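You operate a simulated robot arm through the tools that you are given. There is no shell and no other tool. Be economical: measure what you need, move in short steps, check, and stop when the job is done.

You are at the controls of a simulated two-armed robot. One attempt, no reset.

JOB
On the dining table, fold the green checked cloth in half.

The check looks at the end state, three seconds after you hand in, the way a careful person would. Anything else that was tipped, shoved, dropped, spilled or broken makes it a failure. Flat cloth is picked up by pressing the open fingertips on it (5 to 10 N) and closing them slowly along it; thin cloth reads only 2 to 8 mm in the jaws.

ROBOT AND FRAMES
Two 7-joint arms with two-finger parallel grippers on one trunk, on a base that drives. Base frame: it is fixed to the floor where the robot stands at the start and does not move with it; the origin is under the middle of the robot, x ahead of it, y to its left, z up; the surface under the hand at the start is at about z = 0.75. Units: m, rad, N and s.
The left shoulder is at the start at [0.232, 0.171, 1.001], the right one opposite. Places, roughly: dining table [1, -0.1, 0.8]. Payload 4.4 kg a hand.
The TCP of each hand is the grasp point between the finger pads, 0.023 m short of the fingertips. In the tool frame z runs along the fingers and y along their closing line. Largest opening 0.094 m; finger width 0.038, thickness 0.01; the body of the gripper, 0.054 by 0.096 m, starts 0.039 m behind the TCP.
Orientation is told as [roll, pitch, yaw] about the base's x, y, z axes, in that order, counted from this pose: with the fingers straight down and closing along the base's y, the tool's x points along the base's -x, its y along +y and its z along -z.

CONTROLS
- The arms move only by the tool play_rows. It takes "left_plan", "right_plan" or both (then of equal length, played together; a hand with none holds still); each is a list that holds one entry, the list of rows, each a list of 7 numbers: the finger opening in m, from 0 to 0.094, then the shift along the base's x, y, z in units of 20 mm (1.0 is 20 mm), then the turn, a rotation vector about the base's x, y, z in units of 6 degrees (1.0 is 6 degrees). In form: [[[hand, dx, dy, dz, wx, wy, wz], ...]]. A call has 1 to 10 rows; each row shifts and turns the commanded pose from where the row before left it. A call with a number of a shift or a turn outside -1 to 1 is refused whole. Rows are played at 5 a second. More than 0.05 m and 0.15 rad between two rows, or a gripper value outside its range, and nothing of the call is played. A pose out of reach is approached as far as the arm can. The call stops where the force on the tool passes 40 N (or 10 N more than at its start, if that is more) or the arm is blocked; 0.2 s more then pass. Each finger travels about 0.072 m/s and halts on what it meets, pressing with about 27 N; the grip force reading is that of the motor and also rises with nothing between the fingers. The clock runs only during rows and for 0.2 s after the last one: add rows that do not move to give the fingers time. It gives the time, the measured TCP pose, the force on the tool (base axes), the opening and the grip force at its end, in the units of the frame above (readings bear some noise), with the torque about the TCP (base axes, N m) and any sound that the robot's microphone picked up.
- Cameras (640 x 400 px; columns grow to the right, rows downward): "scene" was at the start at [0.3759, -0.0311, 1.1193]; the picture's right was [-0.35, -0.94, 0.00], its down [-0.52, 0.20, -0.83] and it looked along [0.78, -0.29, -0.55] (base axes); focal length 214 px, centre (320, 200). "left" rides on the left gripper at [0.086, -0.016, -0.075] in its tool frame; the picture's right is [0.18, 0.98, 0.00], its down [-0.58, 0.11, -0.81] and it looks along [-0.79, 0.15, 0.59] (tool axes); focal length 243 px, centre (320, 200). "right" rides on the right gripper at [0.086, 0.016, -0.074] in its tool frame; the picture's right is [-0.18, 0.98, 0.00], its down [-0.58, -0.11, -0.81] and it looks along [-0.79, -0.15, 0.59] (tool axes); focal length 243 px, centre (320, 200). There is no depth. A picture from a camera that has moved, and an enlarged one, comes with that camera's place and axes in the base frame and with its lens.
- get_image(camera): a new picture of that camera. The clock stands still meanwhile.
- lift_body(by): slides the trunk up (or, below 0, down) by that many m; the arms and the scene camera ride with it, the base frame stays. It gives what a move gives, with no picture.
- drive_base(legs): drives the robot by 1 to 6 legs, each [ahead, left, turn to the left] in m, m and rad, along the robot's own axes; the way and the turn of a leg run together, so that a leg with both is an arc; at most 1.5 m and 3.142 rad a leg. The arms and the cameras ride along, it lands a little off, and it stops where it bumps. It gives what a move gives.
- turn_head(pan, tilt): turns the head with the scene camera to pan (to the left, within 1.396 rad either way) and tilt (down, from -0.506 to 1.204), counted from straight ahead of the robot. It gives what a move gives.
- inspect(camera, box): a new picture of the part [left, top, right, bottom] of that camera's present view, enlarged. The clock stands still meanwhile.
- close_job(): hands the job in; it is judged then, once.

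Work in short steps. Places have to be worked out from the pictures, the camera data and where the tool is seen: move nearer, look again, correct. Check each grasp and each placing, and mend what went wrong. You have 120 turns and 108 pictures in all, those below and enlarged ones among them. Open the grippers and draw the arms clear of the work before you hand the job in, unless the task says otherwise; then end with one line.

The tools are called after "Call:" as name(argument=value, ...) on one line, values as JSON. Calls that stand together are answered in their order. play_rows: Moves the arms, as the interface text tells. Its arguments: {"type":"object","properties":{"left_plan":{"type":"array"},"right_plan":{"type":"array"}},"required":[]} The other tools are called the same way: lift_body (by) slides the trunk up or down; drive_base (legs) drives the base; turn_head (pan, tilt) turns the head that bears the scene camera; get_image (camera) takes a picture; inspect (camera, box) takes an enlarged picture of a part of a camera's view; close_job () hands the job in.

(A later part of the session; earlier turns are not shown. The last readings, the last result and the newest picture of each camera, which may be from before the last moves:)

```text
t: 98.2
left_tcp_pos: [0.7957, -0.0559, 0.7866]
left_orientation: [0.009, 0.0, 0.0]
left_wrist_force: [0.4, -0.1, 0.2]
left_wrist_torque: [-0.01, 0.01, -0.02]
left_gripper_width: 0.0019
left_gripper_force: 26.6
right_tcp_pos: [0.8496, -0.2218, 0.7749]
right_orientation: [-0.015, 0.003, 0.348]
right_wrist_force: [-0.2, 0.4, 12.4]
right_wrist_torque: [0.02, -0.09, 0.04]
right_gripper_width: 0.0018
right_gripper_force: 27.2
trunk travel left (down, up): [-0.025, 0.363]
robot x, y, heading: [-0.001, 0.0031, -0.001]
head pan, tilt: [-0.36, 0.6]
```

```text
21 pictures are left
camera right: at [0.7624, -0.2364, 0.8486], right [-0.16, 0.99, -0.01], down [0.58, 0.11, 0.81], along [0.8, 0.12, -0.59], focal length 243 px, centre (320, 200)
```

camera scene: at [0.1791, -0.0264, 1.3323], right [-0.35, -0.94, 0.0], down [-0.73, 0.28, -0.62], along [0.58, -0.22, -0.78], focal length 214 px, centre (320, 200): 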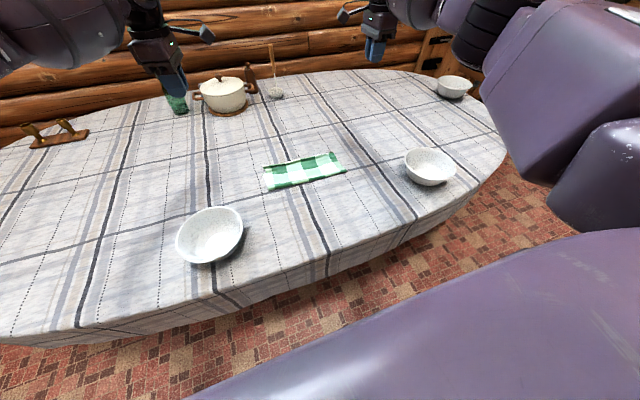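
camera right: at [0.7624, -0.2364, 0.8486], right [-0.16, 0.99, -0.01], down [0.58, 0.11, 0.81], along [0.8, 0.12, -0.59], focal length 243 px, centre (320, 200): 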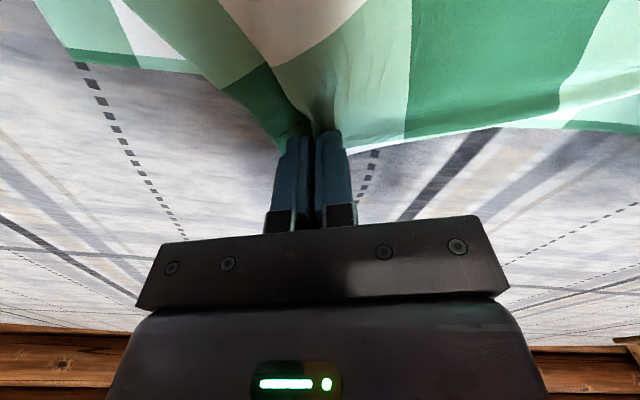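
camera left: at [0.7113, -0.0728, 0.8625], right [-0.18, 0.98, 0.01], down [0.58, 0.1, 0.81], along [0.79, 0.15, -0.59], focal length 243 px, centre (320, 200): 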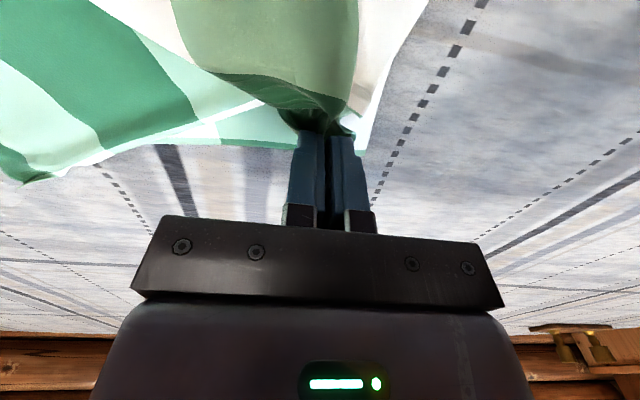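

Gripped at 1.8 mm. I'll lift slightly and swing the right corner back over B, rotating it back to 0°, with the left raised a little as well.

Call:
play_rows(left_plan=[[[0, 0, 0, 0.5, 0, 0, 0], [0, 0, 0, 0.5, 0, 0, 0], [0, 0, 0, 0, 0, 0, 0], [0, 0, 0, 0, 0, 0, 0], [0, 0, 0, 0, 0, 0, 0], [0, 0, 0, 0, 0, 0, 0], [0, 0, 0, 0, 0, 0, 0], [0, 0, 0, 0, 0, 0, 0]]], right_plan=[[[0, 0, 0, 0.8, 0, 0, 0], [0, -0.2, -0.4, 0.7, 0, 0, -0.5], [0, -0.4, -0.7, 0.2, 0, 0, -0.6], [0, -0.4, -0.8, 0, 0, 0, -0.6], [0, -0.4, -0.8, 0, 0, 0, -0.6], [0, -0.4, -0.8, 0, 0, 0, -0.6], [0, -0.35, -0.6, 0, 0, 0, -0.4], [0, 0, 0, 0, 0, 0, 0]]])

Call:
inspect(camera="scene", box=[200, 140, 456, 300])

Call:
get_image(camera="right")

```text
t: 100.1
left_tcp_pos: [0.7961, -0.0595, 0.8101]
left_orientation: [-0.002, 0.001, -0.008]
left_wrist_force: [1.2, -20.2, 0.3]
left_wrist_torque: [-0.49, -0.02, 0.29]
left_gripper_width: 0.0017
left_gripper_force: 27.1
right_tcp_pos: [0.8062, -0.2984, 0.8071]
right_orientation: [-0.001, 0.004, 0.013]
right_wrist_force: [-0.8, 21.0, 0.1]
right_wrist_torque: [0.5, 0.05, -0.24]
right_gripper_width: 0.002
right_gripper_force: 26.5
trunk travel left (down, up): [-0.025, 0.363]
robot x, y, heading: [-0.0017, 0.003, -0.003]
head pan, tilt: [-0.36, 0.6]
stopped in row 8 (right hand): the force on the tool passed its limit at 40 N (the readings are from after the stop); the commanded pose is now the measured one
```

```text
2.50 times, centred on (328, 220) of scene
camera zoom: at [0.3755, -0.0309, 1.1181], right [-0.35, -0.94, 0.0], down [-0.53, 0.2, -0.83], along [0.77, -0.29, -0.56], focal length 536 px, centre (300, 150)
```

zoom: 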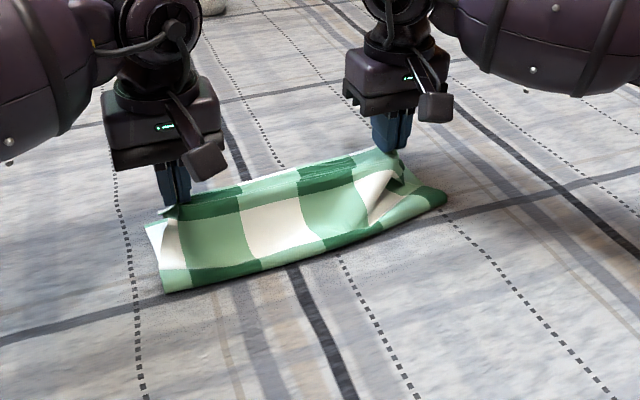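

```text
19 pictures are left
camera right: at [0.7197, -0.2841, 0.8816], right [0.17, 0.99, 0.0], down [0.59, -0.1, 0.8], along [0.79, -0.14, -0.59], focal length 243 px, centre (320, 200)
```

right: 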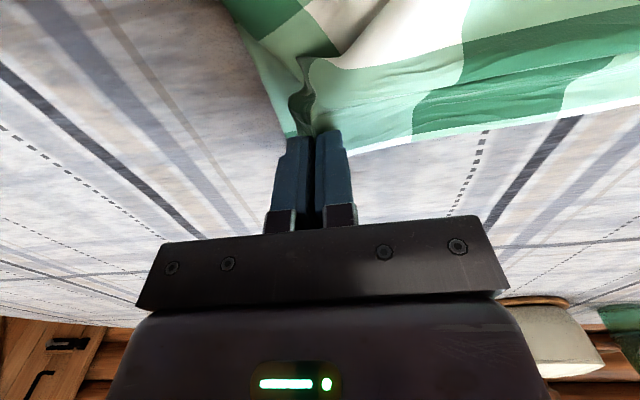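

Top layer is straight now, but slack is bunched near the fold, which has crept to x≈0.715–0.74. I'll ease the tension, raise both hands up and back to about (0.69, z 0.875) to pull the slack out, and check.

Call:
play_rows(left_plan=[[[0, -0.3, -0.1, 0.6, 0, 0, 0], [0, -0.6, 0, 0.6, 0, 0, 0], [0, -0.8, 0, 0.6, 0, 0, 0], [0, -0.9, 0, 0.6, 0, 0, 0], [0, -0.9, 0, 0.5, 0, 0, 0], [0, -0.9, 0, 0.3, 0, 0, 0], [0, -0.9, 0, 0.1, 0, 0, 0], [0, 0, 0, 0, 0, 0, 0]]], right_plan=[[[0, -0.3, 0.1, 0.6, 0, 0, 0], [0, -0.6, 0, 0.6, 0, 0, 0], [0, -0.8, 0, 0.6, 0, 0, 0], [0, -0.9, 0, 0.6, 0, 0, 0], [0, -0.9, 0, 0.5, 0, 0, 0], [0, -0.9, 0, 0.3, 0, 0, 0], [0, -0.9, 0, 0.1, 0, 0, 0], [0, 0, 0, 0, 0, 0, 0]]])

Call:
get_image(camera="right")

Call:
inspect(camera="scene", box=[200, 140, 456, 300])

Call:
get_image(camera="left")

```text
t: 101.9
left_tcp_pos: [0.6909, -0.0597, 0.8722]
left_orientation: [0.005, 0.001, -0.003]
left_wrist_force: [0.7, -24.9, 0.5]
left_wrist_torque: [-0.57, -0.02, 0.33]
left_gripper_width: 0.002
left_gripper_force: 27.2
right_tcp_pos: [0.6996, -0.2978, 0.8742]
right_orientation: [-0.008, 0.005, 0.008]
right_wrist_force: [-0.5, 25.7, 0.8]
right_wrist_torque: [0.62, 0.04, -0.26]
right_gripper_width: 0.0017
right_gripper_force: 27.0
trunk travel left (down, up): [-0.025, 0.363]
robot x, y, heading: [-0.0019, -0.0016, 0.002]
head pan, tilt: [-0.36, 0.6]
```

```text
18 pictures are left
camera right: at [0.6151, -0.2841, 0.948], right [0.18, 0.98, -0.01], down [0.59, -0.1, 0.8], along [0.79, -0.15, -0.59], focal length 243 px, centre (320, 200)
```

right: 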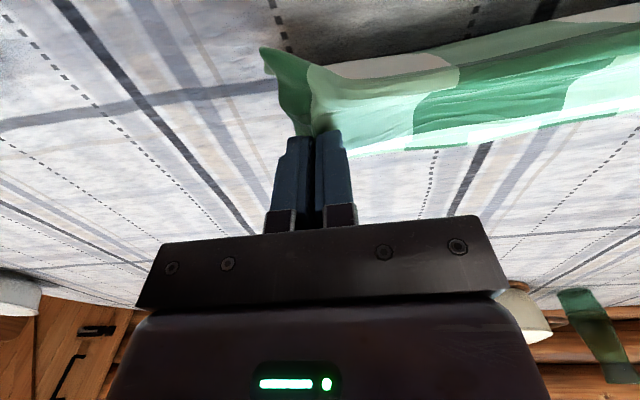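

```text
2.50 times, centred on (328, 220) of scene
camera zoom: at [0.3758, -0.0308, 1.1179], right [-0.35, -0.94, 0.0], down [-0.53, 0.2, -0.82], along [0.77, -0.29, -0.57], focal length 536 px, centre (300, 150)
```

zoom: 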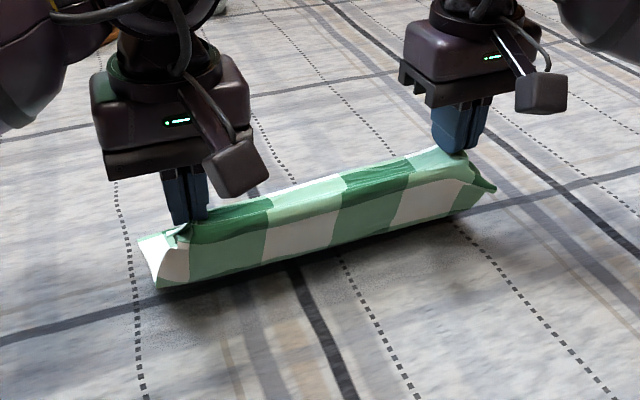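

```text
16 pictures are left
camera left: at [0.6053, -0.0759, 0.9494], right [-0.18, 0.98, 0.0], down [0.58, 0.1, 0.81], along [0.79, 0.15, -0.59], focal length 243 px, centre (320, 200)
```

left: 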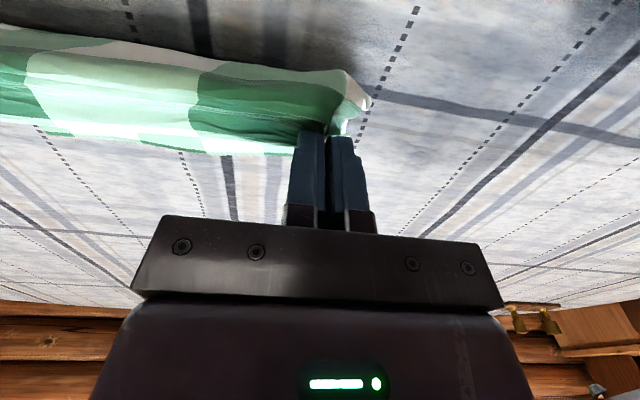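

The slack has been drawn out. I'll ease the tension a bit and arc forward and down partway, then look for the lower far edge.

Call:
play_rows(left_plan=[[[0, 0.6, -0.2, 0.2, 0, 0, 0], [0, 0.9, 0, 0, 0, 0, 0], [0, 0.9, 0, -0.4, 0, 0, 0], [0, 0.9, 0, -0.7, 0, 0, 0], [0, 0.8, 0, -0.9, 0, 0, 0], [0, 0.4, 0, -0.9, 0, 0, 0], [0, 0, 0, 0, 0, 0, 0]]], right_plan=[[[0, 0.6, 0.2, 0.2, 0, 0, 0], [0, 0.9, 0, 0, 0, 0, 0], [0, 0.9, 0, -0.4, 0, 0, 0], [0, 0.9, 0, -0.7, 0, 0, 0], [0, 0.8, 0, -0.9, 0, 0, 0], [0, 0.4, 0, -0.9, 0, 0, 0], [0, 0, 0, 0, 0, 0, 0]]])

Call:
get_image(camera="left")

Call:
inspect(camera="scene", box=[200, 140, 456, 300])

```text
t: 103.5
left_tcp_pos: [0.7803, -0.0645, 0.8223]
left_orientation: [0.003, 0.001, -0.004]
left_wrist_force: [-0.4, -7.8, -0.7]
left_wrist_torque: [-0.18, 0.0, 0.08]
left_gripper_width: 0.0018
left_gripper_force: 26.8
right_tcp_pos: [0.7894, -0.297, 0.8191]
right_orientation: [-0.009, 0.003, 0.007]
right_wrist_force: [-0.6, 8.5, -0.5]
right_wrist_torque: [0.2, 0.03, -0.08]
right_gripper_width: 0.002
right_gripper_force: 26.8
trunk travel left (down, up): [-0.025, 0.363]
robot x, y, heading: [-0.001, -0.0022, -0.001]
head pan, tilt: [-0.36, 0.6]
```

```text
15 pictures are left
camera left: at [0.6938, -0.0806, 0.8965], right [-0.18, 0.98, 0.0], down [0.58, 0.1, 0.81], along [0.79, 0.15, -0.59], focal length 243 px, centre (320, 200)
```

left: 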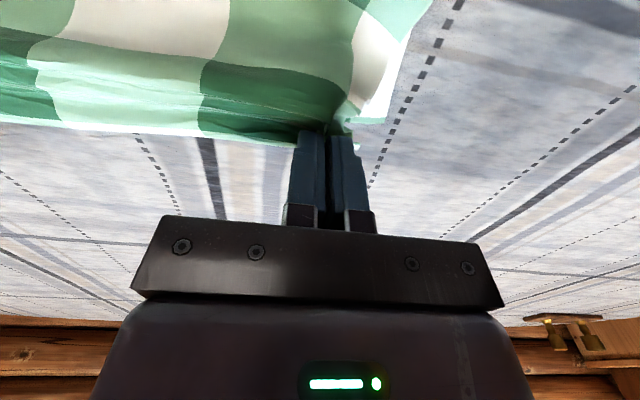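

```text
2.50 times, centred on (328, 220) of scene
camera zoom: at [0.3752, -0.0308, 1.1183], right [-0.35, -0.94, 0.0], down [-0.53, 0.2, -0.83], along [0.77, -0.29, -0.56], focal length 536 px, centre (300, 150)
```

zoom: 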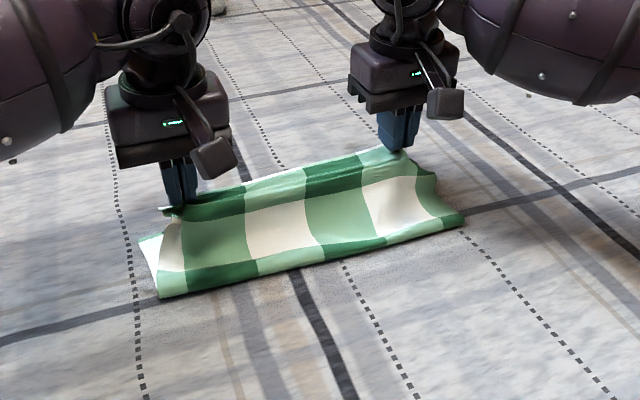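

The lower-left far corner is at (0.788,-0.016), and the top edge is right above that line. I'll lower straight down and check how the fold flattens.

Call:
play_rows(left_plan=[[[0, 0, 0.2, -0.5, 0, 0, 0], [0, 0, 0.1, -0.6, 0, 0, 0], [0, 0, 0, -0.5, 0, 0, 0], [0, 0, 0, -0.3, 0, 0, 0], [0, 0, 0, -0.2, 0, 0, 0], [0, 0, 0, 0, 0, 0, 0]]], right_plan=[[[0, 0, 0.15, -0.5, 0, 0, 0], [0, 0, 0.1, -0.6, 0, 0, 0], [0, 0, 0, -0.5, 0, 0, 0], [0, 0, 0, -0.3, 0, 0, 0], [0, 0, 0, -0.1, 0, 0, 0], [0, 0, 0, 0, 0, 0, 0]]])

Call:
inspect(camera="scene", box=[200, 140, 456, 300])

Call:
get_image(camera="right")

```text
t: 104.9
left_tcp_pos: [0.7808, -0.0571, 0.7801]
left_orientation: [0.003, -0.001, -0.006]
left_wrist_force: [-1.1, -9.4, 5.3]
left_wrist_torque: [-0.21, 0.09, 0.11]
left_gripper_width: 0.0017
left_gripper_force: 27.3
right_tcp_pos: [0.7876, -0.2899, 0.7788]
right_orientation: [-0.005, 0.004, 0.009]
right_wrist_force: [-0.9, 9.0, 0.4]
right_wrist_torque: [0.24, 0.02, -0.14]
right_gripper_width: 0.0016
right_gripper_force: 26.8
trunk travel left (down, up): [-0.025, 0.363]
robot x, y, heading: [-0.0047, 0.0011, -0.0]
head pan, tilt: [-0.36, 0.6]
```

```text
2.50 times, centred on (328, 220) of scene
camera zoom: at [0.375, -0.0308, 1.1184], right [-0.35, -0.94, 0.0], down [-0.53, 0.2, -0.83], along [0.77, -0.29, -0.56], focal length 536 px, centre (300, 150)
```

zoom: 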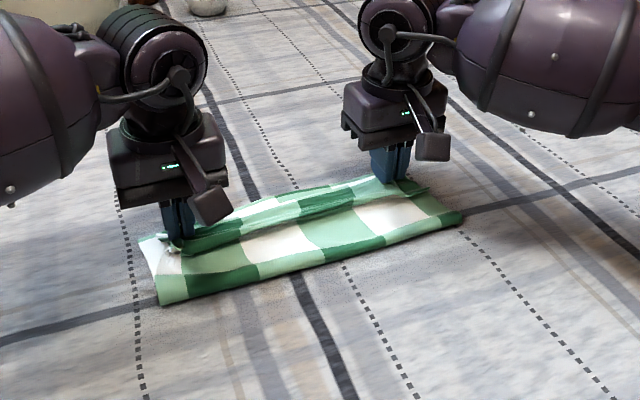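

```text
12 pictures are left
camera right: at [0.7031, -0.2757, 0.8535], right [0.18, 0.98, -0.01], down [0.59, -0.1, 0.8], along [0.79, -0.15, -0.59], focal length 243 px, centre (320, 200)
```

right: 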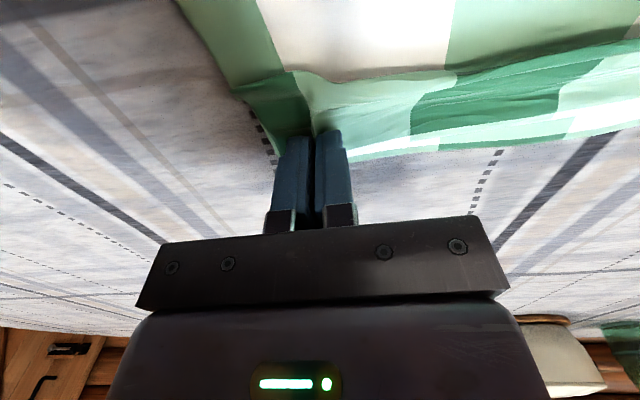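

The fold sits at x≈0.70, but half the cloth back from the far edge (0.79) would be x≈0.66, so about 6 cm of slack is trapped. I'll lift again and pull further back, to x≈0.64, so the lower layer lies out flat.

Call:
play_rows(left_plan=[[[0, 0, -0.1, 1, 0, 0, 0], [0, -0.5, 0, 1, 0, 0, 0], [0, -0.8, 0, 1, 0, 0, 0], [0, -1, 0, 0.9, 0, 0, 0], [0, -1, 0, 0.7, 0, 0, 0], [0, -1, 0, 0.5, 0, 0, 0], [0, -1, 0, 0.3, 0, 0, 0], [0, -1, 0, 0, 0, 0, 0], [0, -0.8, 0, -0.1, 0, 0, 0], [0, 0, 0, 0, 0, 0, 0]]], right_plan=[[[0, 0, 0.1, 1, 0, 0, 0], [0, -0.5, 0, 1, 0, 0, 0], [0, -0.8, 0, 1, 0, 0, 0], [0, -1, 0, 0.9, 0, 0, 0], [0, -1, 0, 0.7, 0, 0, 0], [0, -1, 0, 0.5, 0, 0, 0], [0, -1, 0, 0.3, 0, 0, 0], [0, -1, 0, 0, 0, 0, 0], [0, -0.8, 0, -0.1, 0, 0, 0], [0, 0, 0, 0, 0, 0, 0]]])

Call:
get_image(camera="scene")

```text
t: 107.1
left_tcp_pos: [0.6376, -0.0589, 0.8862]
left_orientation: [0.005, 0.002, -0.003]
left_wrist_force: [-0.2, -4.8, 0.2]
left_wrist_torque: [-0.12, -0.02, 0.05]
left_gripper_width: 0.0017
left_gripper_force: 27.0
right_tcp_pos: [0.647, -0.2871, 0.8844]
right_orientation: [-0.007, 0.004, 0.006]
right_wrist_force: [-0.5, 5.1, -0.3]
right_wrist_torque: [0.14, 0.0, -0.08]
right_gripper_width: 0.0017
right_gripper_force: 27.5
trunk travel left (down, up): [-0.025, 0.363]
robot x, y, heading: [0.0012, 0.0008, -0.001]
head pan, tilt: [-0.36, 0.6]
```

```text
11 pictures are left
camera scene: at [0.3756, -0.0308, 1.118], right [-0.35, -0.94, 0.0], down [-0.53, 0.2, -0.83], along [0.77, -0.29, -0.56], focal length 214 px, centre (320, 200)
```

scene: 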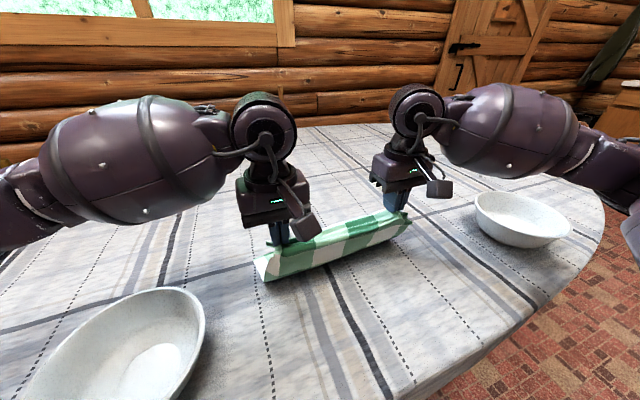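

The bottom contact is now back at x≈0.65, as wanted. I'll arc forward again on a fuller circle so the fold stays there, down to the far edge.

Call:
play_rows(left_plan=[[[0, 1, 0, 0.2, 0, 0, 0], [0, 1, 0, 0, 0, 0, 0], [0, 1, 0, -0.1, 0, 0, 0], [0, 1, 0, -0.35, 0, 0, 0], [0, 1, 0, -0.6, 0, 0, 0], [0, 0.8, 0, -0.8, 0, 0, 0], [0, 0.6, 0, -0.9, 0, 0, 0], [0, 0.4, 0, -1, 0, 0, 0], [0, 0.2, 0, -0.9, 0, 0, 0], [0, 0, 0, 0, 0, 0, 0]]], right_plan=[[[0, 1, 0, 0.2, 0, 0, 0], [0, 1, 0, 0, 0, 0, 0], [0, 1, 0, -0.1, 0, 0, 0], [0, 1, 0, -0.35, 0, 0, 0], [0, 1, 0, -0.6, 0, 0, 0], [0, 0.8, 0, -0.8, 0, 0, 0], [0, 0.6, 0, -0.9, 0, 0, 0], [0, 0.4, 0, -1, 0, 0, 0], [0, 0.2, 0, -0.9, 0, 0, 0], [0, 0, 0, 0, 0, 0, 0]]])

Call:
inspect(camera="scene", box=[200, 140, 456, 300])

Call:
get_image(camera="left")

```text
t: 109.3
left_tcp_pos: [0.7796, -0.0608, 0.7953]
left_orientation: [0.003, 0.001, -0.004]
left_wrist_force: [-0.2, -2.0, 0.0]
left_wrist_torque: [-0.06, 0.03, 0.04]
left_gripper_width: 0.0014
left_gripper_force: 27.1
right_tcp_pos: [0.7879, -0.2858, 0.7977]
right_orientation: [-0.008, 0.003, 0.006]
right_wrist_force: [0.4, 3.2, -1.4]
right_wrist_torque: [0.07, 0.01, -0.04]
right_gripper_width: 0.002
right_gripper_force: 26.6
trunk travel left (down, up): [-0.025, 0.363]
robot x, y, heading: [0.0004, -0.0021, 0.001]
head pan, tilt: [-0.36, 0.6]
```

```text
2.50 times, centred on (328, 220) of scene
camera zoom: at [0.3753, -0.0308, 1.1183], right [-0.35, -0.94, 0.0], down [-0.53, 0.2, -0.83], along [0.77, -0.29, -0.56], focal length 536 px, centre (300, 150)
```

zoom: 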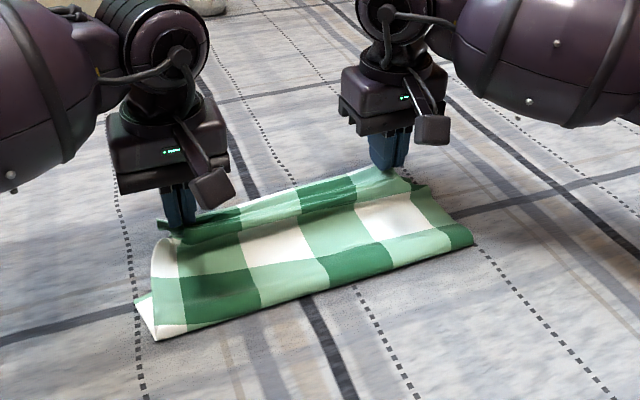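

```text
9 pictures are left
camera left: at [0.6929, -0.0766, 0.871], right [-0.18, 0.98, 0.0], down [0.58, 0.1, 0.81], along [0.79, 0.15, -0.59], focal length 243 px, centre (320, 200)
```

left: 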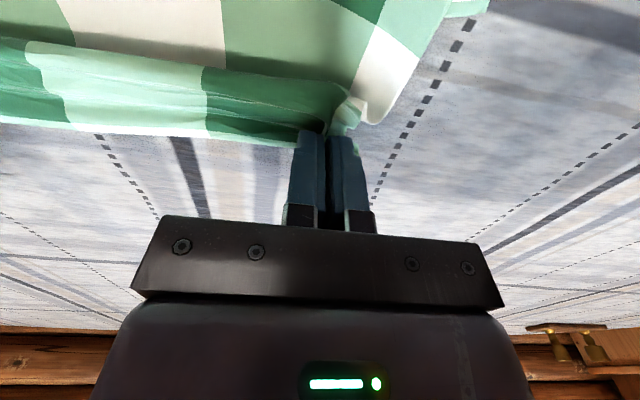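

Pulling back dragged the lower layer: its far-left corner is now at x≈0.713. Better plan is to lift the whole cloth by this edge until it hangs, then lay it down in two halves without tension. First I'll lift straight up.

Call:
play_rows(left_plan=[[[0, 0, 0, 1, 0, 0, 0], [0, 0, 0, 1, 0, 0, 0], [0, 0, 0, 1, 0, 0, 0], [0, 0, 0, 1, 0, 0, 0], [0, 0, 0, 1, 0, 0, 0], [0, 0, 0, 1, 0, 0, 0], [0, 0, 0, 1, 0, 0, 0], [0, 0, 0, 1, 0, 0, 0], [0, 0, 0, 1, 0, 0, 0], [0, 0, 0, 1, 0, 0, 0]]], right_plan=[[[0, -0.1, 0, 1, 0, 0, 0], [0, -0.1, 0, 1, 0, 0, 0], [0, -0.1, 0, 1, 0, 0, 0], [0, 0, 0, 1, 0, 0, 0], [0, 0, 0, 1, 0, 0, 0], [0, 0, 0, 1, 0, 0, 0], [0, 0, 0, 1, 0, 0, 0], [0, 0, 0, 1, 0, 0, 0], [0, 0, 0, 1, 0, 0, 0], [0, 0, 0, 1, 0, 0, 0]]])

Call:
play_rows(left_plan=[[[0, 0, 0, 0.4, 0, 0, 0], [0, 0, 0, 0.4, 0, 0, 0], [0, 0, 0, 0.3, 0, 0, 0], [0, 0, 0, 0, 0, 0, 0], [0, 0, 0, 0, 0, 0, 0], [0, 0, 0, 0, 0, 0, 0], [0, 0, 0, 0, 0, 0, 0], [0, 0, 0, 0, 0, 0, 0]]], right_plan=[[[0, 0, 0, 0.4, 0, 0, 0], [0, 0, 0, 0.4, 0, 0, 0], [0, 0, 0, 0.3, 0, 0, 0], [0, 0, 0, 0, 0, 0, 0], [0, 0, 0, 0, 0, 0, 0], [0, 0, 0, 0, 0, 0, 0], [0, 0, 0, 0, 0, 0, 0], [0, 0, 0, 0, 0, 0, 0]]])

Call:
get_image(camera="scene")

```text
t: 111.5
left_tcp_pos: [0.7787, -0.061, 0.9972]
left_orientation: [0.006, 0.0, -0.003]
left_wrist_force: [-0.4, -2.4, 0.8]
left_wrist_torque: [-0.04, 0.0, 0.02]
left_gripper_width: 0.0016
left_gripper_force: 26.8
right_tcp_pos: [0.7807, -0.2868, 0.9968]
right_orientation: [-0.009, 0.003, 0.009]
right_wrist_force: [-0.2, 3.3, -0.2]
right_wrist_torque: [0.05, 0.01, -0.07]
right_gripper_width: 0.0017
right_gripper_force: 26.8
trunk travel left (down, up): [-0.025, 0.363]
robot x, y, heading: [0.0013, -0.0001, -0.003]
head pan, tilt: [-0.36, 0.6]
```

```text
t: 113.3
left_tcp_pos: [0.7792, -0.0596, 1.0168]
left_orientation: [0.003, 0.002, -0.003]
left_wrist_force: [-0.1, -3.1, 0.0]
left_wrist_torque: [-0.11, 0.03, 0.04]
left_gripper_width: 0.0013
left_gripper_force: 27.4
right_tcp_pos: [0.7814, -0.2882, 1.017]
right_orientation: [-0.01, 0.006, 0.006]
right_wrist_force: [-0.9, 4.8, -0.3]
right_wrist_torque: [0.07, -0.01, -0.04]
right_gripper_width: 0.0018
right_gripper_force: 27.0
trunk travel left (down, up): [-0.025, 0.363]
robot x, y, heading: [0.0001, 0.0002, 0.003]
head pan, tilt: [-0.36, 0.6]
```

```text
8 pictures are left
camera scene: at [0.3756, -0.0308, 1.1181], right [-0.35, -0.94, 0.0], down [-0.53, 0.2, -0.83], along [0.77, -0.29, -0.56], focal length 214 px, centre (320, 200)
```

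scene: 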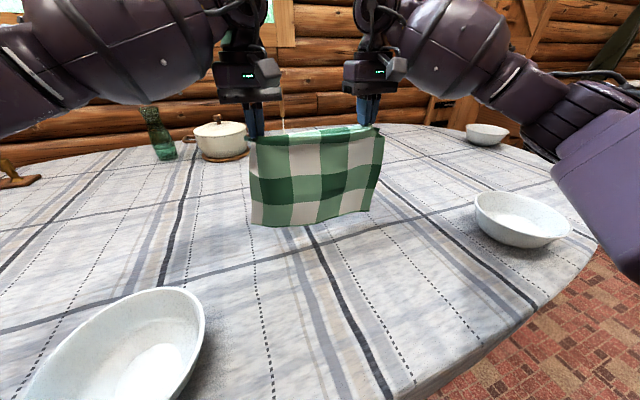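

It hangs nicely, but the bottom edge touches the table unevenly. I'll raise 3 cm so it hangs free, let it settle, then look.

Call:
play_rows(left_plan=[[[0, -0.2, 0, 0.8, 0, 0, 0], [0, -0.1, 0, 0.7, 0, 0, 0], [0, 0, 0, 0, 0, 0, 0], [0, 0, 0, 0, 0, 0, 0], [0, 0, 0, 0, 0, 0, 0], [0, 0, 0, 0, 0, 0, 0], [0, 0, 0, 0, 0, 0, 0], [0, 0, 0, 0, 0, 0, 0], [0, 0, 0, 0, 0, 0, 0], [0, 0, 0, 0, 0, 0, 0]]], right_plan=[[[0, -0.2, 0, 0.8, 0, 0, 0], [0, -0.1, 0, 0.7, 0, 0, 0], [0, 0, 0, 0, 0, 0, 0], [0, 0, 0, 0, 0, 0, 0], [0, 0, 0, 0, 0, 0, 0], [0, 0, 0, 0, 0, 0, 0], [0, 0, 0, 0, 0, 0, 0], [0, 0, 0, 0, 0, 0, 0], [0, 0, 0, 0, 0, 0, 0], [0, 0, 0, 0, 0, 0, 0]]])

Call:
inspect(camera="scene", box=[200, 100, 456, 260])

```text
t: 115.5
left_tcp_pos: [0.774, -0.0601, 1.0463]
left_orientation: [0.005, 0.001, -0.002]
left_wrist_force: [0.6, -4.1, -0.2]
left_wrist_torque: [-0.09, -0.05, 0.04]
left_gripper_width: 0.0016
left_gripper_force: 26.8
right_tcp_pos: [0.7754, -0.2883, 1.0474]
right_orientation: [-0.01, 0.005, 0.01]
right_wrist_force: [0.4, 2.5, 0.5]
right_wrist_torque: [0.09, 0.02, -0.04]
right_gripper_width: 0.0018
right_gripper_force: 27.1
trunk travel left (down, up): [-0.025, 0.363]
robot x, y, heading: [0.002, 0.0033, -0.002]
head pan, tilt: [-0.36, 0.6]
```

```text
2.50 times, centred on (328, 180) of scene
camera zoom: at [0.3756, -0.0308, 1.1181], right [-0.35, -0.94, 0.0], down [-0.53, 0.2, -0.83], along [0.77, -0.29, -0.56], focal length 536 px, centre (300, 250)
```

zoom: 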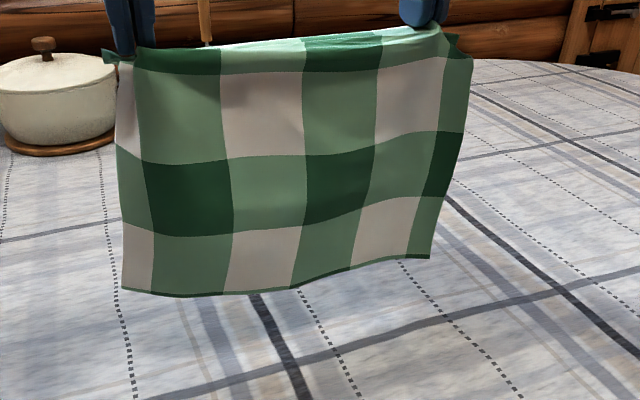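

It's hanging free, straight and even. Now I'll lower until the bottom edge touches, then lay the lower half towards me with matched back-and-down motion.

Call:
play_rows(left_plan=[[[0, 0, 0, -0.9, 0, 0, 0], [0, 0, 0, -0.9, 0, 0, 0], [0, 0, 0, -0.8, 0, 0, 0], [0, 0, 0, 0, 0, 0, 0], [0, -0.8, 0, -1, 0, 0, 0], [0, -0.9, 0, -1, 0, 0, 0], [0, -0.95, 0, -1, 0, 0, 0], [0, -0.95, 0, -1, 0, 0, 0], [0, -0.95, 0, -1, 0, 0, 0], [0, -0.95, 0, -1, 0, 0, 0]]], right_plan=[[[0, 0, 0, -0.9, 0, 0, 0], [0, 0, 0, -0.9, 0, 0, 0], [0, 0, 0, -0.8, 0, 0, 0], [0, 0, 0, 0, 0, 0, 0], [0, -0.8, 0, -1, 0, 0, 0], [0, -0.9, 0, -1, 0, 0, 0], [0, -0.95, 0, -1, 0, 0, 0], [0, -0.95, 0, -1, 0, 0, 0], [0, -0.95, 0, -1, 0, 0, 0], [0, -0.95, 0, -1, 0, 0, 0]]])

Call:
get_image(camera="left")

```text
t: 117.7
left_tcp_pos: [0.6616, -0.06, 0.8736]
left_orientation: [0.004, -0.002, -0.005]
left_wrist_force: [0.4, -3.9, -0.2]
left_wrist_torque: [-0.09, -0.02, 0.0]
left_gripper_width: 0.0015
left_gripper_force: 27.1
right_tcp_pos: [0.6674, -0.2879, 0.8761]
right_orientation: [-0.008, 0.004, 0.005]
right_wrist_force: [-0.3, 3.2, 0.2]
right_wrist_torque: [0.12, -0.04, -0.09]
right_gripper_width: 0.0019
right_gripper_force: 27.3
trunk travel left (down, up): [-0.025, 0.363]
robot x, y, heading: [-0.0016, 0.0008, -0.0]
head pan, tilt: [-0.36, 0.6]
```

```text
6 pictures are left
camera left: at [0.5768, -0.0761, 0.9497], right [-0.18, 0.98, 0.0], down [0.58, 0.1, 0.81], along [0.79, 0.15, -0.59], focal length 243 px, centre (320, 200)
```

left: 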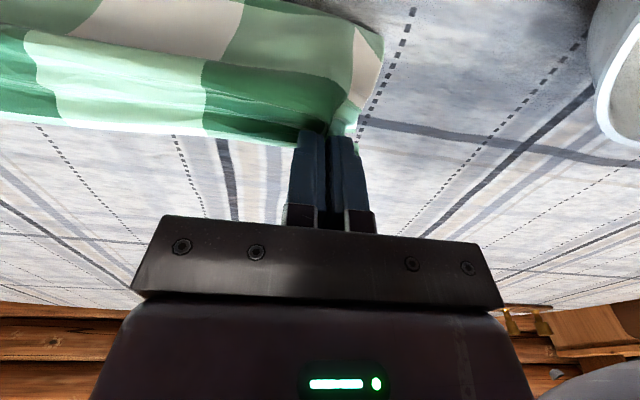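

Now I'll arc forward to fold the top half over, stopping about 2 cm above the surface to check alignment with the lower edge.

Call:
play_rows(left_plan=[[[0, 1, 0, 0.1, 0, 0, 0], [0, 1, 0, -0.2, 0, 0, 0], [0, 1, 0, -0.6, 0, 0, 0], [0, 0.8, 0, -0.9, 0, 0, 0], [0, 0.5, 0, -1, 0, 0, 0], [0, 0.3, 0, -0.9, 0, 0, 0], [0, 0, 0, 0, 0, 0, 0]]], right_plan=[[[0, 1, 0, 0.1, 0, 0, 0], [0, 1, 0, -0.2, 0, 0, 0], [0, 1, 0, -0.6, 0, 0, 0], [0, 0.8, 0, -0.9, 0, 0, 0], [0, 0.5, 0, -1, 0, 0, 0], [0, 0.3, 0, -0.9, 0, 0, 0], [0, 0, 0, 0, 0, 0, 0]]])

Call:
get_image(camera="left")

Call:
inspect(camera="scene", box=[200, 160, 456, 320])

```text
t: 119.3
left_tcp_pos: [0.7541, -0.0595, 0.8042]
left_orientation: [0.004, 0.001, -0.004]
left_wrist_force: [-0.1, -3.0, 1.0]
left_wrist_torque: [-0.09, 0.0, 0.07]
left_gripper_width: 0.0019
left_gripper_force: 26.3
right_tcp_pos: [0.7577, -0.2854, 0.8064]
right_orientation: [-0.008, 0.005, 0.01]
right_wrist_force: [1.5, 2.9, -0.2]
right_wrist_torque: [0.06, 0.0, -0.05]
right_gripper_width: 0.002
right_gripper_force: 27.2
trunk travel left (down, up): [-0.025, 0.363]
robot x, y, heading: [-0.0005, 0.0015, 0.003]
head pan, tilt: [-0.36, 0.6]
```

```text
5 pictures are left
camera left: at [0.6677, -0.0757, 0.8805], right [-0.18, 0.98, 0.0], down [0.58, 0.1, 0.81], along [0.79, 0.15, -0.59], focal length 243 px, centre (320, 200)
```

left: 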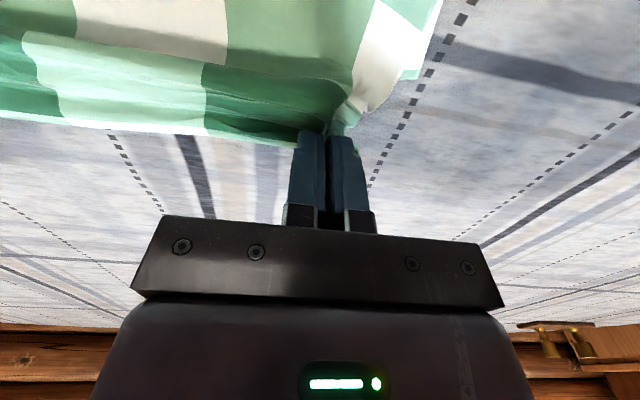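

```text
2.50 times, centred on (328, 240) of scene
camera zoom: at [0.3752, -0.0308, 1.1183], right [-0.35, -0.94, 0.0], down [-0.53, 0.2, -0.83], along [0.77, -0.29, -0.56], focal length 536 px, centre (300, 100)
```

zoom: 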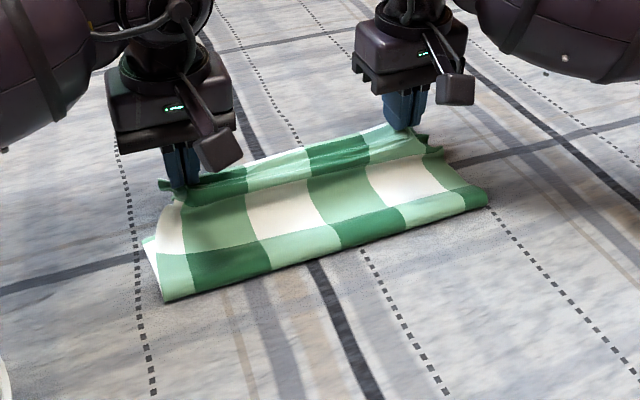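

The lower-left corner is at (0.719,-0.013) and the fold at x≈0.652, so the top overhangs about 5 cm with a loose loop. I'll move the hands back 5 cm while low, so the loop rolls the fold towards me, then check.

Call:
play_rows(left_plan=[[[0, -0.4, 0, 0, 0, 0, 0], [0, -0.5, 0, -0.1, 0, 0, 0], [0, -0.5, 0, -0.1, 0, 0, 0], [0, -0.5, 0, -0.2, 0, 0, 0], [0, -0.4, 0, -0.3, 0, 0, 0], [0, 0, 0, 0, 0, 0, 0]]], right_plan=[[[0, -0.4, 0, 0, 0, 0, 0], [0, -0.5, 0, -0.1, 0, 0, 0], [0, -0.5, 0, -0.1, 0, 0, 0], [0, -0.5, 0, -0.2, 0, 0, 0], [0, -0.4, 0, -0.4, 0, 0, 0], [0, 0, 0, 0, 0, 0, 0]]])

Call:
get_image(camera="left")

```text
t: 120.7
left_tcp_pos: [0.7068, -0.0599, 0.7897]
left_orientation: [0.004, -0.002, -0.004]
left_wrist_force: [-0.9, -2.9, 0.3]
left_wrist_torque: [-0.05, -0.03, 0.07]
left_gripper_width: 0.0018
left_gripper_force: 27.1
right_tcp_pos: [0.7113, -0.2867, 0.7901]
right_orientation: [-0.009, 0.005, 0.007]
right_wrist_force: [-0.5, 2.8, 0.0]
right_wrist_torque: [0.09, 0.02, -0.04]
right_gripper_width: 0.0016
right_gripper_force: 27.1
trunk travel left (down, up): [-0.025, 0.363]
robot x, y, heading: [-0.0013, -0.0002, 0.003]
head pan, tilt: [-0.36, 0.6]
```

```text
3 pictures are left
camera left: at [0.6218, -0.0761, 0.8664], right [-0.18, 0.98, 0.0], down [0.58, 0.1, 0.81], along [0.79, 0.15, -0.59], focal length 243 px, centre (320, 200)
```

left: 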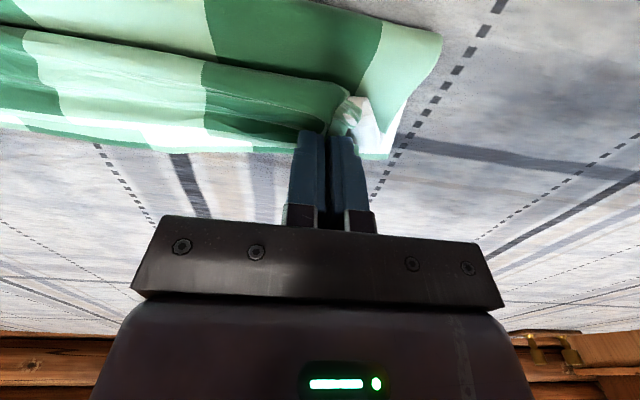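

The lower edge stayed at x≈0.72 and the top edge is now right above it. I'll lower, release gently and lift straight up, with no forward drag.

Call:
play_rows(left_plan=[[[0, 0.2, 0, -0.3, 0, 0, 0], [0, 0.1, 0, -0.2, 0, 0, 0], [0, 0, 0, 0, 0, 0, 0], [0.008, 0, 0, 0, 0, 0, 0], [0.016, 0, 0, 0, 0, 0, 0], [0.022, 0, 0, 0, 0, 0, 0], [0.022, 0, 0, 0.4, 0, 0, 0], [0.022, 0, 0, 0.8, 0, 0, 0], [0.022, 0, 0, 1, 0, 0, 0], [0.022, 0, 0, 1, 0, 0, 0]]], right_plan=[[[0, 0.2, 0, -0.3, 0, 0, 0], [0, 0.1, 0, -0.2, 0, 0, 0], [0, 0, 0, 0, 0, 0, 0], [0.008, 0, 0, 0, 0, 0, 0], [0.016, 0, 0, 0, 0, 0, 0], [0.022, 0, 0, 0, 0, 0, 0], [0.022, 0, 0, 0.4, 0, 0, 0], [0.022, 0, 0, 0.8, 0, 0, 0], [0.022, 0, 0, 1, 0, 0, 0], [0.022, 0, 0, 1, 0, 0, 0]]])

Call:
play_rows(left_plan=[[[0.0, 0, 0, 1, 0, 0, 0], [0.0, 0, 1, 1, 0, 0, 0], [0.0, 0, 1, 0, 0, 0, 0], [0.0, 0, 1, 0, 0, 0, 0], [0.0, 0, 1, 0, 0, 0, 0]]], right_plan=[[[0.0, 0, 0, 1, 0, 0, 0], [0.0, 0, -1, 1, 0, 0, 0], [0.0, 0, -1, 0, 0, 0, 0], [0.0, 0, -1, 0, 0, 0, 0], [0.0, 0, -1, 0, 0, 0, 0]]])

Call:
inspect(camera="scene", box=[220, 180, 444, 320])

```text
t: 122.9
left_tcp_pos: [0.7146, -0.0611, 0.8446]
left_orientation: [0.005, 0.0, -0.003]
left_wrist_force: [-0.7, 0.5, -0.2]
left_wrist_torque: [-0.03, 0.03, 0.0]
left_gripper_width: 0.022
left_gripper_force: 0.0
right_tcp_pos: [0.7159, -0.287, 0.8451]
right_orientation: [-0.008, 0.003, 0.008]
right_wrist_force: [-0.8, -1.0, -0.3]
right_wrist_torque: [0.02, 0.0, 0.02]
right_gripper_width: 0.0221
right_gripper_force: 0.1
trunk travel left (down, up): [-0.025, 0.363]
robot x, y, heading: [0.0009, 0.002, -0.001]
head pan, tilt: [-0.36, 0.6]
```

```text
t: 124.1
left_tcp_pos: [0.7143, 0.0216, 0.8838]
left_orientation: [0.004, 0.001, -0.003]
left_wrist_force: [-0.6, 0.2, 0.4]
left_wrist_torque: [-0.02, -0.02, 0.02]
left_gripper_width: 0.0
left_gripper_force: 27.5
right_tcp_pos: [0.718, -0.3689, 0.8841]
right_orientation: [-0.009, 0.004, 0.009]
right_wrist_force: [0.9, 0.1, -0.1]
right_wrist_torque: [-0.01, 0.02, 0.0]
right_gripper_width: 0.0001
right_gripper_force: 26.7
trunk travel left (down, up): [-0.025, 0.363]
robot x, y, heading: [0.0017, 0.0012, -0.0]
head pan, tilt: [-0.36, 0.6]
```

```text
2.86 times, centred on (332, 250) of scene
camera zoom: at [0.3754, -0.0307, 1.1182], right [-0.35, -0.94, 0.0], down [-0.53, 0.2, -0.83], along [0.77, -0.29, -0.56], focal length 613 px, centre (286, 57)
```

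zoom: 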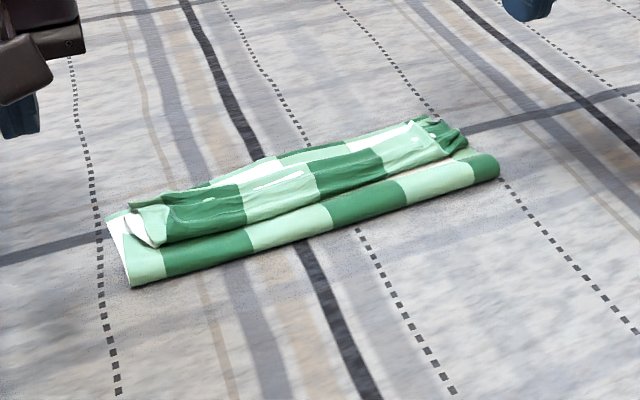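

The top layer now has a pleat, but both free edges lie together at x≈0.72–0.735. So I'll grip both edges together at the corners and lift: gravity will put the fold exactly at half, and I can lay it down again. First I'll turn the hands so they close along x.

Call:
play_rows(left_plan=[[[0.044, 0, 0, 0, 0, 0, 1], [0.044, 0, 0, 0, 0, 0, 1], [0.044, 0, 0, 0, 0, 0, 1], [0.044, 0, 0, 0, 0, 0, 1], [0.044, 0, 0, 0, 0, 0, 1], [0.044, 0, 0, 0, 0, 0, 1], [0.044, 0, 0, 0, 0, 0, 1], [0.044, 0, 0, 0, 0, 0, 1], [0.044, 0, 0, 0, 0, 0, 1], [0.044, 0, 0, 0, 0, 0, 1]]], right_plan=[[[0.044, 0, 0, 0, 0, 0, -1], [0.044, 0, 0, 0, 0, 0, -1], [0.044, 0, 0, 0, 0, 0, -1], [0.044, 0, 0, 0, 0, 0, -1], [0.044, 0, 0, 0, 0, 0, -1], [0.044, 0, 0, 0, 0, 0, -1], [0.044, 0, 0, 0, 0, 0, -1], [0.044, 0, 0, 0, 0, 0, -1], [0.044, 0, 0, 0, 0, 0, -1], [0.044, 0, 0, 0, 0, 0, -1]]])

Call:
play_rows(left_plan=[[[0.044, 0.1, -0.5, 0, 0, 0, 1], [0.044, 0.1, -0.7, 0, 0, 0, 1], [0.044, 0.1, -0.7, 0, 0, 0, 1], [0.044, 0.1, -0.7, -0.4, 0, 0, 0.5], [0.044, 0, -0.7, -0.8, 0, 0, 0], [0.044, 0, 0, -0.9, 0, 0, 0], [0.044, 0, 0, -0.9, 0, 0, 0], [0.044, 0, 0, -0.9, 0, 0, 0], [0.044, 0, 0, -0.3, 0, 0, 0], [0.044, 0, 0, 0, 0, 0, 0]]], right_plan=[[[0.044, 0, 0.6, 0, 0, 0, -1], [0.044, 0, 0.9, 0, 0, 0, -1], [0.044, 0.1, 0.9, 0, 0, 0, -1], [0.044, 0.1, 0.9, -0.4, 0, 0, -1], [0.044, 0, 0.9, -0.8, 0, 0, -1], [0.044, 0, 0, -0.9, 0, 0, 0], [0.044, 0, 0, -0.9, 0, 0, 0], [0.044, 0, 0, -0.9, 0, 0, 0], [0.044, 0, 0, -0.3, 0, 0, 0], [0.044, 0, 0, 0, 0, 0, 0]]])

```text
t: 126.3
left_tcp_pos: [0.7141, 0.0193, 0.8838]
left_orientation: [0.004, -0.001, 1.045]
left_wrist_force: [-0.2, 0.2, 0.6]
left_wrist_torque: [0.03, 0.01, 0.0]
left_gripper_width: 0.044
left_gripper_force: 0.0
right_tcp_pos: [0.7173, -0.3672, 0.8842]
right_orientation: [-0.007, 0.007, -1.042]
right_wrist_force: [0.1, 0.5, -0.2]
right_wrist_torque: [0.0, 0.0, 0.02]
right_gripper_width: 0.0442
right_gripper_force: 0.2
trunk travel left (down, up): [-0.025, 0.363]
robot x, y, heading: [-0.0006, 0.0027, 0.001]
head pan, tilt: [-0.36, 0.6]
```

```text
t: 128.5
left_tcp_pos: [0.7222, -0.0463, 0.7998]
left_orientation: [0.005, 0.002, 1.411]
left_wrist_force: [0.5, 1.1, -0.3]
left_wrist_torque: [0.0, -0.02, 0.0]
left_gripper_width: 0.044
left_gripper_force: 0.0
right_tcp_pos: [0.7211, -0.2834, 0.8003]
right_orientation: [-0.006, 0.005, -1.564]
right_wrist_force: [0.0, 0.5, 0.3]
right_wrist_torque: [-0.01, -0.01, -0.04]
right_gripper_width: 0.0439
right_gripper_force: 0.2
trunk travel left (down, up): [-0.025, 0.363]
robot x, y, heading: [0.0016, 0.0018, -0.001]
head pan, tilt: [-0.36, 0.6]
```

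Both are in position. I'll descend to contact with the outer fingers beyond the edges.

Call:
play_rows(left_plan=[[[0.044, 0, 0, -0.5, 0, 0, 0], [0.044, 0, 0, -0.4, 0, 0, 0], [0.044, 0, 0, -0.2, 0, 0, 0], [0.044, 0, 0, -0.15, 0, 0, 0], [0.044, 0, 0, 0, 0, 0, 0]]], right_plan=[[[0.044, 0, 0, -0.5, 0, 0, 0], [0.044, 0, 0, -0.4, 0, 0, 0], [0.044, 0, 0, -0.2, 0, 0, 0], [0.044, 0, 0, -0.15, 0, 0, 0], [0.044, 0, 0, 0, 0, 0, 0]]])

```text
t: 129.7
left_tcp_pos: [0.7225, -0.0468, 0.7753]
left_orientation: [0.004, 0.002, 1.408]
left_wrist_force: [-0.4, -0.1, 3.8]
left_wrist_torque: [0.02, 0.09, 0.02]
left_gripper_width: 0.0441
left_gripper_force: 0.0
right_tcp_pos: [0.721, -0.2825, 0.7759]
right_orientation: [-0.007, 0.006, -1.563]
right_wrist_force: [0.3, 0.8, 0.1]
right_wrist_torque: [-0.01, -0.01, -0.01]
right_gripper_width: 0.044
right_gripper_force: 0.0
trunk travel left (down, up): [-0.025, 0.363]
robot x, y, heading: [-0.003, -0.0028, 0.0]
head pan, tilt: [-0.36, 0.6]
```

It's light contact, so I'll go 2–3 mm lower and close slowly.

Call:
play_rows(left_plan=[[[0.044, 0, 0, -0.1, 0, 0, 0], [0.038, 0, 0, 0, 0, 0, 0], [0.032, 0, 0, 0, 0, 0, 0], [0.026, 0, 0, 0, 0, 0, 0], [0.021, 0, 0, 0, 0, 0, 0], [0.016, 0, 0, 0, 0, 0, 0], [0.011, 0, 0, 0, 0, 0, 0], [0.006, 0, 0, 0, 0, 0, 0], [0, 0, 0, 0, 0, 0, 0], [0, 0, 0, 0, 0, 0, 0]]], right_plan=[[[0.044, 0, 0, -0.15, 0, 0, 0], [0.038, 0, 0, 0, 0, 0, 0], [0.032, 0, 0, 0, 0, 0, 0], [0.026, 0, 0, 0, 0, 0, 0], [0.021, 0, 0, 0, 0, 0, 0], [0.016, 0, 0, 0, 0, 0, 0], [0.011, 0, 0, 0, 0, 0, 0], [0.006, 0, 0, 0, 0, 0, 0], [0, 0, 0, 0, 0, 0, 0], [0, 0, 0, 0, 0, 0, 0]]])

```text
t: 131.9
left_tcp_pos: [0.7211, -0.0445, 0.7756]
left_orientation: [-0.001, 0.0, 1.411]
left_wrist_force: [1.8, 0.1, 6.6]
left_wrist_torque: [-0.06, 0.05, 0.02]
left_gripper_width: 0.006
left_gripper_force: 27.0
right_tcp_pos: [0.7205, -0.2837, 0.7755]
right_orientation: [-0.004, 0.006, -1.562]
right_wrist_force: [1.8, 0.3, 24.9]
right_wrist_torque: [-0.07, 0.07, -0.02]
right_gripper_width: 0.0033
right_gripper_force: 27.0
trunk travel left (down, up): [-0.025, 0.363]
robot x, y, heading: [-0.0004, 0.0008, -0.002]
head pan, tilt: [-0.36, 0.6]
```

The left reads 6 mm and the right 3.3 mm, so several layers are held. I'll lift straight up until it hangs, then spend one picture to check.

Call:
play_rows(left_plan=[[[0, 0, 0, 0.6, 0, 0, 0], [0, 0, 0, 0.9, 0, 0, 0], [0, 0, 0, 1, 0, 0, 0], [0, 0, 0, 1, 0, 0, 0], [0, 0, 0, 1, 0, 0, 0], [0, 0, 0, 1, 0, 0, 0], [0, 0, 0, 1, 0, 0, 0], [0, 0, 0, 1, 0, 0, 0], [0, 0, 0, 1, 0, 0, 0], [0, 0, 0, 0.5, 0, 0, 0]]], right_plan=[[[0, 0, 0, 0.6, 0, 0, 0], [0, 0, 0, 0.9, 0, 0, 0], [0, 0, 0, 1, 0, 0, 0], [0, 0, 0, 1, 0, 0, 0], [0, 0, 0, 1, 0, 0, 0], [0, 0, 0, 1, 0, 0, 0], [0, 0, 0, 1, 0, 0, 0], [0, 0, 0, 1, 0, 0, 0], [0, 0, 0, 1, 0, 0, 0], [0, 0, 0, 0.5, 0, 0, 0]]])

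Call:
inspect(camera="scene", box=[200, 120, 456, 280])

```text
t: 134.1
left_tcp_pos: [0.7222, -0.0465, 0.9558]
left_orientation: [0.003, 0.0, 1.41]
left_wrist_force: [-0.1, -0.2, -0.4]
left_wrist_torque: [-0.02, 0.02, -0.01]
left_gripper_width: 0.006
left_gripper_force: 26.8
right_tcp_pos: [0.7206, -0.2839, 0.9546]
right_orientation: [-0.007, 0.005, -1.562]
right_wrist_force: [-0.7, -0.1, -0.6]
right_wrist_torque: [-0.01, -0.02, -0.04]
right_gripper_width: 0.0022
right_gripper_force: 27.0
trunk travel left (down, up): [-0.025, 0.363]
robot x, y, heading: [0.001, 0.0007, -0.003]
head pan, tilt: [-0.36, 0.6]
```

```text
2.50 times, centred on (328, 200) of scene
camera zoom: at [0.3755, -0.0308, 1.1181], right [-0.35, -0.94, 0.0], down [-0.53, 0.2, -0.83], along [0.77, -0.29, -0.56], focal length 536 px, centre (300, 200)
```

zoom: 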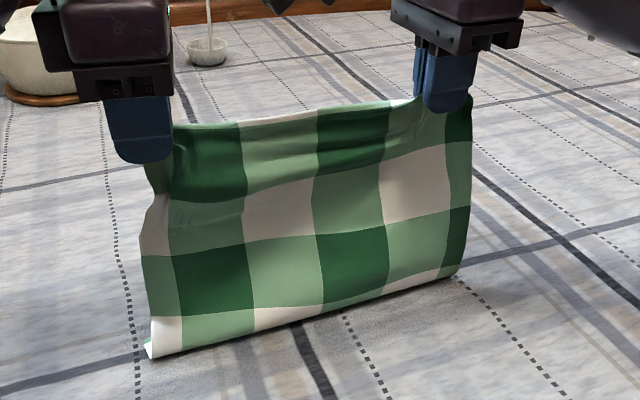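

Only the top edge came up, so the sheet hangs as a single layer. I have two pictures left. My plan is to hang it fully, lay the whole cloth out flat and taut towards me, then repeat the fold that worked best. I'll raise and move forward first.

Call:
play_rows(left_plan=[[[0, 0.5, 0, 0.6, 0, 0, 0], [0, 0.6, 0, 0.6, 0, 0, 0], [0, 0.6, 0, 0.6, 0, 0, 0], [0, 0.6, 0, 0.6, 0, 0, 0], [0, 0.6, 0, 0.6, 0, 0, 0], [0, 0.6, 0, 0.6, 0, 0, 0], [0, 0.6, 0, 0.6, 0, 0, 0], [0, 0.6, 0, 0.6, 0, 0, 0], [0, 0.6, 0, 0, 0, 0, 0], [0, 0.3, 0, 0, 0, 0, 0]]], right_plan=[[[0, 0.5, 0, 0.6, 0, 0, 0], [0, 0.6, 0, 0.6, 0, 0, 0], [0, 0.6, 0, 0.6, 0, 0, 0], [0, 0.6, 0, 0.6, 0, 0, 0], [0, 0.6, 0, 0.6, 0, 0, 0], [0, 0.6, 0, 0.6, 0, 0, 0], [0, 0.6, 0, 0.6, 0, 0, 0], [0, 0.6, 0, 0.6, 0, 0, 0], [0, 0.6, 0, 0, 0, 0, 0], [0, 0.3, 0, 0, 0, 0, 0]]])

Call:
play_rows(left_plan=[[[0, 0, 0, 0, 0, 0, 0], [0, 0, 0, 0, 0, 0, 0], [0, 0, 0, 0, 0, 0, 0], [0, 0, 0, 0, 0, 0, 0], [0, 0, 0, 0, 0, 0, 0], [0, 0, 0, 0, 0, 0, 0], [0, 0, 0, 0, 0, 0, 0], [0, 0, 0, -0.7, 0, 0, 0], [0, 0, 0, -0.7, 0, 0, 0], [0, 0, 0, -0.7, 0, 0, 0]]], right_plan=[[[0, 0, 0, 0, 0, 0, 0], [0, 0, 0, 0, 0, 0, 0], [0, 0, 0, 0, 0, 0, 0], [0, 0, 0, 0, 0, 0, 0], [0, 0, 0, 0, 0, 0, 0], [0, 0, 0, 0, 0, 0, 0], [0, 0, 0, 0, 0, 0, 0], [0, 0, 0, -0.7, 0, 0, 0], [0, 0, 0, -0.7, 0, 0, 0], [0, 0, 0, -0.7, 0, 0, 0]]])

```text
t: 136.3
left_tcp_pos: [0.8354, -0.047, 1.0514]
left_orientation: [0.003, 0.001, 1.411]
left_wrist_force: [-0.5, 0.7, -0.6]
left_wrist_torque: [-0.04, 0.04, 0.02]
left_gripper_width: 0.0055
left_gripper_force: 27.1
right_tcp_pos: [0.8326, -0.2839, 1.0475]
right_orientation: [-0.007, 0.006, -1.564]
right_wrist_force: [-0.4, 0.5, 0.7]
right_wrist_torque: [-0.04, 0.01, 0.01]
right_gripper_width: 0.0022
right_gripper_force: 26.6
trunk travel left (down, up): [-0.025, 0.363]
robot x, y, heading: [-0.004, -0.0006, 0.001]
head pan, tilt: [-0.36, 0.6]
```

```text
t: 138.5
left_tcp_pos: [0.8355, -0.0471, 1.006]
left_orientation: [0.005, 0.003, 1.41]
left_wrist_force: [0.0, 0.4, -0.4]
left_wrist_torque: [-0.03, -0.03, -0.01]
left_gripper_width: 0.0061
left_gripper_force: 27.5
right_tcp_pos: [0.8342, -0.2849, 1.0043]
right_orientation: [-0.009, 0.006, -1.561]
right_wrist_force: [0.2, 0.3, 0.2]
right_wrist_torque: [0.0, 0.0, 0.0]
right_gripper_width: 0.0021
right_gripper_force: 26.8
trunk travel left (down, up): [-0.025, 0.363]
robot x, y, heading: [0.0018, 0.0033, 0.002]
head pan, tilt: [-0.36, 0.6]
```

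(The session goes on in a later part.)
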